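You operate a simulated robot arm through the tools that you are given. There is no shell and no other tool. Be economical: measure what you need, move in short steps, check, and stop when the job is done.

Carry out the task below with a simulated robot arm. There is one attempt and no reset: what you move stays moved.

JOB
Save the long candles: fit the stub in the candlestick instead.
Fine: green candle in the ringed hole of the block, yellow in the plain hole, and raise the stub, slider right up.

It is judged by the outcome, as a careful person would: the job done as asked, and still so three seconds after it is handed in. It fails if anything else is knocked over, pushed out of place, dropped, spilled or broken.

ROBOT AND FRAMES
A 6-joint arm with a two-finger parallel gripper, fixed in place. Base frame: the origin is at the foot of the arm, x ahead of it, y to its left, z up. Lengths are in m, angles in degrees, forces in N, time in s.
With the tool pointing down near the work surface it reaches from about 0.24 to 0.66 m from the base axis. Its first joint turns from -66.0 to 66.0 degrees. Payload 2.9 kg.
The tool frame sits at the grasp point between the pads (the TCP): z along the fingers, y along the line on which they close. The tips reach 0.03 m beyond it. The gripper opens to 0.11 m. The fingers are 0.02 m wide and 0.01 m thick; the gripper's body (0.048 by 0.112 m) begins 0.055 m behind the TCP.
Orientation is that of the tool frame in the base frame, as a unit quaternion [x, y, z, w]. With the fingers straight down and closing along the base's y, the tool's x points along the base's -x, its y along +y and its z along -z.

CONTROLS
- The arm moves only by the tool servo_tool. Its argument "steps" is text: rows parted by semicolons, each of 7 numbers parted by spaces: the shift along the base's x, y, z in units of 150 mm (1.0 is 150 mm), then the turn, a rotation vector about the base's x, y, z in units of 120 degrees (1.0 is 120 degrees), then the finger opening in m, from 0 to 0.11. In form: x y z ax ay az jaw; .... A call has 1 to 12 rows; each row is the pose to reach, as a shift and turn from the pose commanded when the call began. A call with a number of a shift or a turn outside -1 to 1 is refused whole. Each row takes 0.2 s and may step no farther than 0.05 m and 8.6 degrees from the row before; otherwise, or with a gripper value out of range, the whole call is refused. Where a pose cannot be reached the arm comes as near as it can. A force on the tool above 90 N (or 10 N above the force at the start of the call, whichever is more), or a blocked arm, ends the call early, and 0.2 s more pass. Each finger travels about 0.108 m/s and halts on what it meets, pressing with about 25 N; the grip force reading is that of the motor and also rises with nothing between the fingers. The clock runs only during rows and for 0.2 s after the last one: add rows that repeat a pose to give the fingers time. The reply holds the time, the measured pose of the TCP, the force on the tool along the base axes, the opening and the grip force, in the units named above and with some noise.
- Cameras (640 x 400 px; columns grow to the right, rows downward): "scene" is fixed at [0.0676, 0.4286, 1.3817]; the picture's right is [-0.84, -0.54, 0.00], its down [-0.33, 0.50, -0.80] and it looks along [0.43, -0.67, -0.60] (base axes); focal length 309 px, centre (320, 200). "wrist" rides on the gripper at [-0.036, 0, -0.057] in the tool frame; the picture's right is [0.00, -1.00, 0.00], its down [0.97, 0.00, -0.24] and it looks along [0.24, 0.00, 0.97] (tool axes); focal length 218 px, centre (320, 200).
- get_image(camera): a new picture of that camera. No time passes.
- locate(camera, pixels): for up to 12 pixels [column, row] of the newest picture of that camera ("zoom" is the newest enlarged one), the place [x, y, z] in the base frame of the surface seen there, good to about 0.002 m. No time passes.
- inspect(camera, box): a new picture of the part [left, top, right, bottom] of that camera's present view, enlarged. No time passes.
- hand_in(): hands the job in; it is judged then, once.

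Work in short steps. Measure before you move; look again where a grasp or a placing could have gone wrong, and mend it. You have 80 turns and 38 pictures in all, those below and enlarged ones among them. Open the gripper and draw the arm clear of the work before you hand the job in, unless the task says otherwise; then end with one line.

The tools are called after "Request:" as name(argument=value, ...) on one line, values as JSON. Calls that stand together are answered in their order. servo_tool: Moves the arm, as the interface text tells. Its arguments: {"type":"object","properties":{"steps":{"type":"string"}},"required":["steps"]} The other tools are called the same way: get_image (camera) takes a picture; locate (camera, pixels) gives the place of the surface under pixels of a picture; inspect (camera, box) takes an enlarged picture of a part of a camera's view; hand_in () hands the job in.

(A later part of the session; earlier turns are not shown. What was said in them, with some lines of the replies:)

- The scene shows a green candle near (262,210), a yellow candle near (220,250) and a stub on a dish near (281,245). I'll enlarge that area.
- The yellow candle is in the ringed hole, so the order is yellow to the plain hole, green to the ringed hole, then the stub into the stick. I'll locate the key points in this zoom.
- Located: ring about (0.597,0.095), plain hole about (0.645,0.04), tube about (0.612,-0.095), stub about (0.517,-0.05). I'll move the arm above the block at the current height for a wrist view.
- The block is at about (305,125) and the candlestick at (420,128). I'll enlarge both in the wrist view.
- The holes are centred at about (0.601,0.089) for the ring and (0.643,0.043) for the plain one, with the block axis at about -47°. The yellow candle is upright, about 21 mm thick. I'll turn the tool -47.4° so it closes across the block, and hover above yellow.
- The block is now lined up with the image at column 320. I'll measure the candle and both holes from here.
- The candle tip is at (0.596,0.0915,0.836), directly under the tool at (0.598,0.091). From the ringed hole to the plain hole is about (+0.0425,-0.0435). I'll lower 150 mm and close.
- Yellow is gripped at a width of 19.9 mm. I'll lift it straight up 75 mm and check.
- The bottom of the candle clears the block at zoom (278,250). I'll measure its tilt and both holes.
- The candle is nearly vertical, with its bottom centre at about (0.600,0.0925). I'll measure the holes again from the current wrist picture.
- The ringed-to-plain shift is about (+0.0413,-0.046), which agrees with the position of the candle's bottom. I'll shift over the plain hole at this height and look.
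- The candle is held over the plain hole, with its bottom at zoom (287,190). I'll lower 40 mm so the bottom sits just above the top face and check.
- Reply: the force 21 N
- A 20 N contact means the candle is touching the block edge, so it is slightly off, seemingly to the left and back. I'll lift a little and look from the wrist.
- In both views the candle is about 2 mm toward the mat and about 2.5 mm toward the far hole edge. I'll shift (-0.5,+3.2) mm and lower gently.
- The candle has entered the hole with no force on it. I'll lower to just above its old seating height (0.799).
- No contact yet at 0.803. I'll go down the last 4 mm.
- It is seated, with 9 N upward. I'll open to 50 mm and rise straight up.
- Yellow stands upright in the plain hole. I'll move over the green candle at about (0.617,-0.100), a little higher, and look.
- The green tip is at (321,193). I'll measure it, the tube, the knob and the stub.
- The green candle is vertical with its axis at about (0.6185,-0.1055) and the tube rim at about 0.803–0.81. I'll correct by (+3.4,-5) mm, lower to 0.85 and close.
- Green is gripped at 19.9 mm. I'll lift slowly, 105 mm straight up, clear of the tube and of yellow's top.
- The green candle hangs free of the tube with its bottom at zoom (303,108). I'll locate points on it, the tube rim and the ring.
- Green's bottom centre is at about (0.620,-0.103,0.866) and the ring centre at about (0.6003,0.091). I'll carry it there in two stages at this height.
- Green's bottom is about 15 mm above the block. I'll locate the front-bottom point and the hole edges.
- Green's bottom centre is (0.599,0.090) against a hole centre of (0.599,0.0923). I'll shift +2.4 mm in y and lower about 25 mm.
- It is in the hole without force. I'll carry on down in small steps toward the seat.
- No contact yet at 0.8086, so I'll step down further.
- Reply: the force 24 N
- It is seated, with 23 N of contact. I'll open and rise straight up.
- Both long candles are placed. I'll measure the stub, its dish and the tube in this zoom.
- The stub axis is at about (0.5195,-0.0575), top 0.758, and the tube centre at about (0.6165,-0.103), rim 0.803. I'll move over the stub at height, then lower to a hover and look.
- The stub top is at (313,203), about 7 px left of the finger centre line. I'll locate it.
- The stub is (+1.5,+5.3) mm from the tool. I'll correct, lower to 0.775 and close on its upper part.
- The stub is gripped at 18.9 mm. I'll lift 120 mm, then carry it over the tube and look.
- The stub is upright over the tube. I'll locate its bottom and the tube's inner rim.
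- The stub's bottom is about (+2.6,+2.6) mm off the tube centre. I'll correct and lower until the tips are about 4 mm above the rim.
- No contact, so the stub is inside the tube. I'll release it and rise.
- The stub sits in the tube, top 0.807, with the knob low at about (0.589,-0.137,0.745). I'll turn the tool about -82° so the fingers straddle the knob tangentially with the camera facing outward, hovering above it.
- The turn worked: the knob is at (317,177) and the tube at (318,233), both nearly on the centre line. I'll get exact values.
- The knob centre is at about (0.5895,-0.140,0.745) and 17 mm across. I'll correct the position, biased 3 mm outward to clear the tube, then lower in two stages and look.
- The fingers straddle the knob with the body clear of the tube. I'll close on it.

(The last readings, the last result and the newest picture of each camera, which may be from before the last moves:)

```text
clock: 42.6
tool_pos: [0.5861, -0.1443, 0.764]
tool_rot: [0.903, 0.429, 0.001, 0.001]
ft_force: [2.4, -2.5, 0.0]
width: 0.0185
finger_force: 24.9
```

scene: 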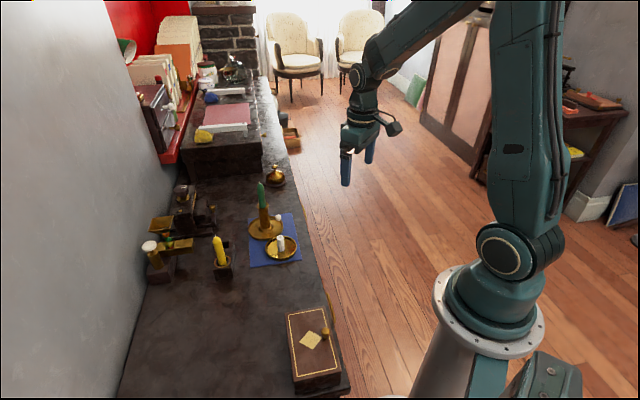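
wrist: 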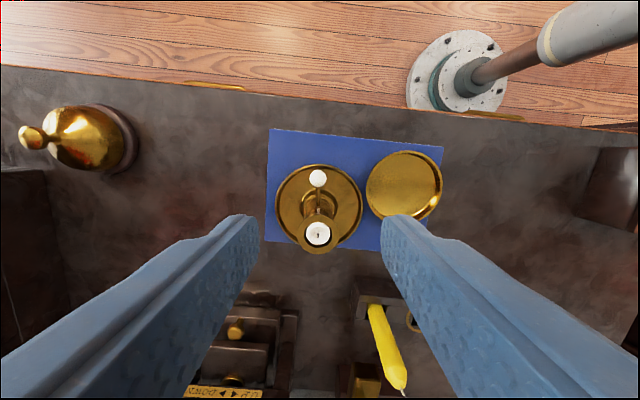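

The knob is gripped at 18.5 mm. I'll raise 9 mm and watch the vertical force.

Request:
servo_tool(steps="0 0 0.02 0 0 0 0.012; 0 0 0.04 0 0 0 0.012; 0 0 0.06 0 0 0 0.012; 0 0 0.06 0 0 0 0.012")

Request:
inspect(camera="scene", box=[235, 175, 305, 245])

Request:
locate(camera="zoom", pixels=[[252, 180], [316, 180], [298, 175], [285, 170], [225, 345], [284, 195]])

```text
clock: 43.6
tool_pos: [0.5868, -0.1428, 0.7723]
tool_rot: [0.903, 0.431, 0.0, 0.0]
ft_force: [-1.4, -3.4, 0.0]
width: 0.018
finger_force: 24.9
```

```text
5.71 times, centred on (270, 210) of scene
```

zoom: 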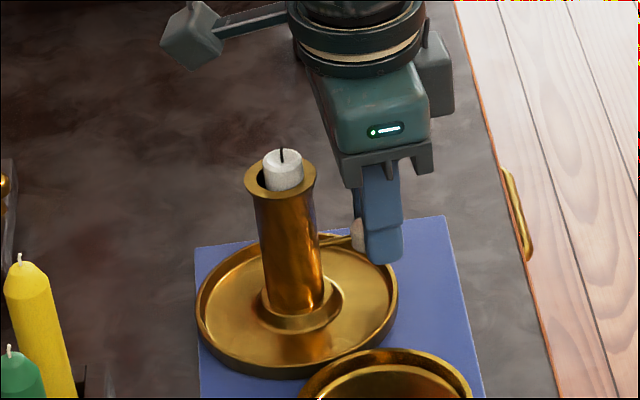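

```text
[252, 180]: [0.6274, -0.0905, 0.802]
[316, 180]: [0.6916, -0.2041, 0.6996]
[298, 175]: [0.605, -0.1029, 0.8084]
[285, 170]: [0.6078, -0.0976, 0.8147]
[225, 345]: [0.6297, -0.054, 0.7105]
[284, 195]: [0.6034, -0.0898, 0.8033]
```

The stub rose about 8 mm, the stick stayed put, and the vertical force is about 0. I'll keep raising in small steps.

Request:
servo_tool(steps="0 0 0.025 0 0 0 0.012; 0 0 0.05 0 0 0 0.012; 0 0 0.07 0 0 0 0.012; 0 0 0.07 0 0 0 0.012")

```text
clock: 44.6
tool_pos: [0.5863, -0.1425, 0.7825]
tool_rot: [0.902, 0.431, 0.0, 0.001]
ft_force: [-2.9, -0.6, -0.6]
width: 0.0184
finger_force: 24.5
```

Still free at +18 mm. I'll continue in smaller steps.

Request:
servo_tool(steps="0 0 0.02 0 0 0 0.012; 0 0 0.04 0 0 0 0.012; 0 0 0.04 0 0 0 0.012")

Request:
servo_tool(steps="0 0 0.02 0 0 0 0.012; 0 0 0.03 0 0 0 0.012; 0 0 0.03 0 0 0 0.012")

```text
clock: 45.4
tool_pos: [0.5883, -0.1412, 0.7879]
tool_rot: [0.903, 0.431, 0.0, 0.0]
ft_force: [-3.9, 2.0, -0.4]
width: 0.0183
finger_force: 25.2
```

```text
clock: 46.2
tool_pos: [0.5873, -0.1416, 0.7926]
tool_rot: [0.903, 0.43, 0.0, 0.0]
ft_force: [-1.4, -1.3, -0.4]
width: 0.0185
finger_force: 24.9
```

Still no vertical load at +28 mm. I'll take another 4.5 mm step.

Request:
servo_tool(steps="0 0 0.015 0 0 0 0.012; 0 0 0.03 0 0 0 0.012; 0 0 0.03 0 0 0 0.012")

Request:
inspect(camera="scene", box=[235, 175, 305, 245])

Request:
locate(camera="zoom", pixels=[[252, 180], [284, 195], [225, 345], [282, 130], [282, 150], [282, 110]])

```text
clock: 47.0
tool_pos: [0.5875, -0.1424, 0.7972]
tool_rot: [0.902, 0.431, 0.001, 0.001]
ft_force: [2.3, -0.7, -0.3]
width: 0.0181
finger_force: 25.0
```

```text
5.71 times, centred on (270, 210) of scene
```

zoom: 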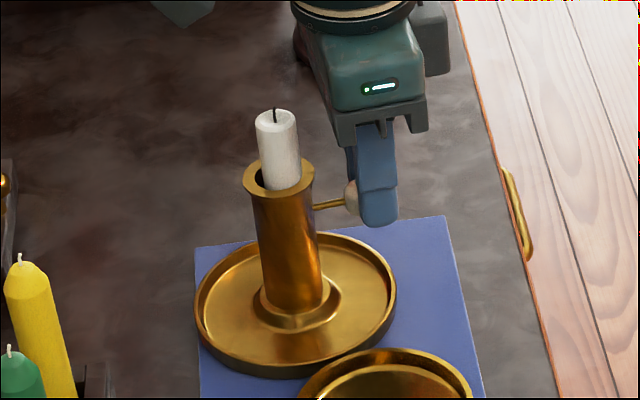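

```text
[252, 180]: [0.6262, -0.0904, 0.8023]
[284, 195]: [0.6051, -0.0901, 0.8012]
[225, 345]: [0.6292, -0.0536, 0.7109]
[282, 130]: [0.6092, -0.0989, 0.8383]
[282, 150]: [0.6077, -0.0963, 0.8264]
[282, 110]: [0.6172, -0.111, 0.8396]
```

The stub has risen to 0.84 and the stick is still seated. I'll go on in 3 mm steps until the stop is felt.

Request:
servo_tool(steps="0 0 0.01 0 0 0 0.012; 0 0 0.02 0 0 0 0.012; 0 0 0.02 0 0 0 0.012")

```text
clock: 47.8
tool_pos: [0.5859, -0.1425, 0.7996]
tool_rot: [0.903, 0.43, -0.002, 0.001]
ft_force: [0.2, -0.8, -0.1]
width: 0.0183
finger_force: 25.0
```

Still free, so I'll take another 2 mm step.

Request:
servo_tool(steps="0 0 0.007 0 0 0 0.012; 0 0 0.014 0 0 0 0.012; 0 0 0.014 0 0 0 0.012")

```text
clock: 48.6
tool_pos: [0.5866, -0.1419, 0.8051]
tool_rot: [0.903, 0.43, 0.001, 0.001]
ft_force: [-0.1, -0.4, -7.7]
width: 0.0182
finger_force: 24.7
```

There is now 7.7 N downward, so the slider has hit its stop. I'll check whether the stick has lifted.

Request:
inspect(camera="scene", box=[235, 175, 305, 245])

Request:
locate(camera="zoom", pixels=[[252, 180], [284, 195], [225, 345], [282, 130], [282, 105], [240, 340], [305, 185]])

```text
5.71 times, centred on (270, 210) of scene
```

zoom: 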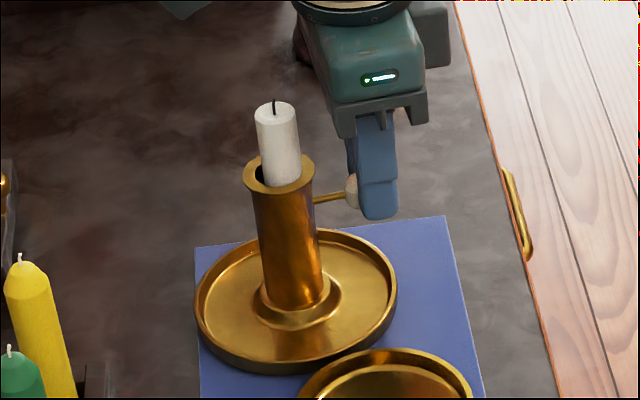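

```text
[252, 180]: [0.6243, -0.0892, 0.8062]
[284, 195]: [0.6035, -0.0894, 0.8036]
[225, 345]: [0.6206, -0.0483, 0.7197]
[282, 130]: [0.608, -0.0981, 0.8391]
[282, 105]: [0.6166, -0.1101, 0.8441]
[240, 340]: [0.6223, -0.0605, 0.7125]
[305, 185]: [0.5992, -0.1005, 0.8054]
```

The rim went from 0.802 to about 0.805, so the stick is lifted about 3 mm. I'll lower in 1 mm steps until the load just vanishes.

Request:
servo_tool(steps="0 0 -0.007 0 0 0 0.012; 0 0 -0.007 0 0 0 0.012")

Request:
servo_tool(steps="0 0 -0.005 0 0 0 0.012; 0 0 -0.005 0 0 0 0.012")

```text
clock: 49.2
tool_pos: [0.5876, -0.1427, 0.8022]
tool_rot: [0.903, 0.43, 0.0, 0.001]
ft_force: [-0.4, 0.3, -7.9]
width: 0.0183
finger_force: 25.2
```

```text
clock: 49.8
tool_pos: [0.5865, -0.1421, 0.8019]
tool_rot: [0.903, 0.43, 0.0, 0.001]
ft_force: [0.2, 0.7, -7.8]
width: 0.0183
finger_force: 24.4
```

It is still carrying the stick, so I'll lower further in sub-millimetre steps.

Request:
servo_tool(steps="0 0 -0.004 0 0 0 0.012; 0 0 -0.004 0 0 0 0.012")

Request:
servo_tool(steps="0 0 -0.003 0 0 0 0.012; 0 0 -0.003 0 0 0 0.012")

```text
clock: 50.4
tool_pos: [0.5864, -0.1429, 0.8003]
tool_rot: [0.903, 0.43, 0.001, 0.002]
ft_force: [1.7, 1.2, -1.6]
width: 0.0183
finger_force: 24.8
```

```text
clock: 51.0
tool_pos: [0.5865, -0.1417, 0.8006]
tool_rot: [0.903, 0.431, 0.002, 0.001]
ft_force: [2.8, 3.5, 1.0]
width: 0.0183
finger_force: 24.3
```

The stick is back on the mat with the slider at its stop. I'll nudge up 0.3 mm, then open and rise straight up.

Request:
servo_tool(steps="0 0 0.002 0 0 0 0.012; 0 0 0.002 0 0 0 0.025; 0 0 0.002 0 0 0 0.04; 0 0 0.002 0 0 0 0.04; 0 0 0.15 0 0 0 0.04; 0 0 0.35 0 0 0 0.04; 0 0 0.6 0 0 0 0.04; 0 0 0.85 0 0 0 0.04; 0 0 0.85 0 0 0 0.04")

Request:
inspect(camera="scene", box=[200, 170, 310, 280])

Request:
locate(camera="zoom", pixels=[[352, 95], [333, 130], [400, 140], [404, 145], [353, 145], [348, 85], [310, 235]])

```text
clock: 53.0
tool_pos: [0.5877, -0.14, 0.9281]
tool_rot: [0.902, 0.431, -0.001, 0.0]
ft_force: [0.2, 0.7, -0.3]
width: 0.0399
finger_force: 0.1
```

```text
3.64 times, centred on (255, 225) of scene
```

zoom: 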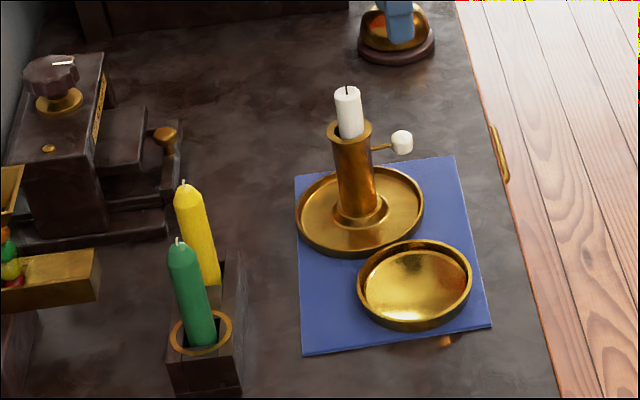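

```text
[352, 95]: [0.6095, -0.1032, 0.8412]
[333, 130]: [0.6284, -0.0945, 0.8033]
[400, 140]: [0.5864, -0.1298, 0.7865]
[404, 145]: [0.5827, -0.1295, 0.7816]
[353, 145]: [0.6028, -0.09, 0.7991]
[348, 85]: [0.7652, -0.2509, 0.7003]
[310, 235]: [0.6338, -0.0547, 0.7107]
```

The stub is up (top about 0.842), the knob is staying at about 0.782, and the stick is on the mat. I'll draw the arm clear, opened, and check once more.

Request:
servo_tool(steps="0 0 0.25 0 0 0 0.06; -0.15 -0.05 0.5 0 0 0 0.08; -0.4 -0.1 0.55 0 0 0 0.1; -0.65 -0.15 0.55 0 0 0 0.1; -0.9 -0.2 0.55 0 0 0 0.1; -1 -0.2 0.55 0 0 0 0.1; -1 -0.2 0.55 0 0 0 0.1; -1 -0.2 0.55 0 0 0 0.1; -1 -0.2 0.55 0 0 0 0.1; -1 -0.2 0.55 0 0 0 0.1")

Request:
inspect(camera="scene", box=[140, 150, 320, 290])

Request:
locate(camera="zoom", pixels=[[438, 165], [478, 198], [442, 150], [424, 192]])

```text
clock: 55.2
tool_pos: [0.4367, -0.173, 1.0068]
tool_rot: [0.903, 0.43, 0.001, 0.001]
ft_force: [0.1, 1.1, 0.0]
width: 0.0999
finger_force: 0.1
```

```text
2.86 times, centred on (230, 220) of scene
```

zoom: 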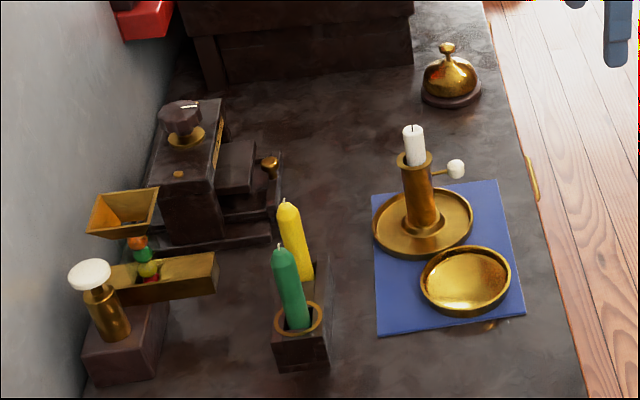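

```text
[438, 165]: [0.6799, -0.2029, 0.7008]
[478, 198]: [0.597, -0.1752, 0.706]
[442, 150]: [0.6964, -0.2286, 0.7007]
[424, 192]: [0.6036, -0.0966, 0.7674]
```

Everything is in place and steady: green in the ringed hole, yellow in the plain hole, the stub raised with the slider up, and the arm clear. I'll hand in.

Request:
hand_in()

```text
The job is handed in.
```

The job is handed in: the green candle is in the ringed hole, the yellow is in the plain hole, and the stub is in the candlestick with its slider right up. The candlestick lifted about 3 mm when the slider hit its stop, and I set it back down on the mat.
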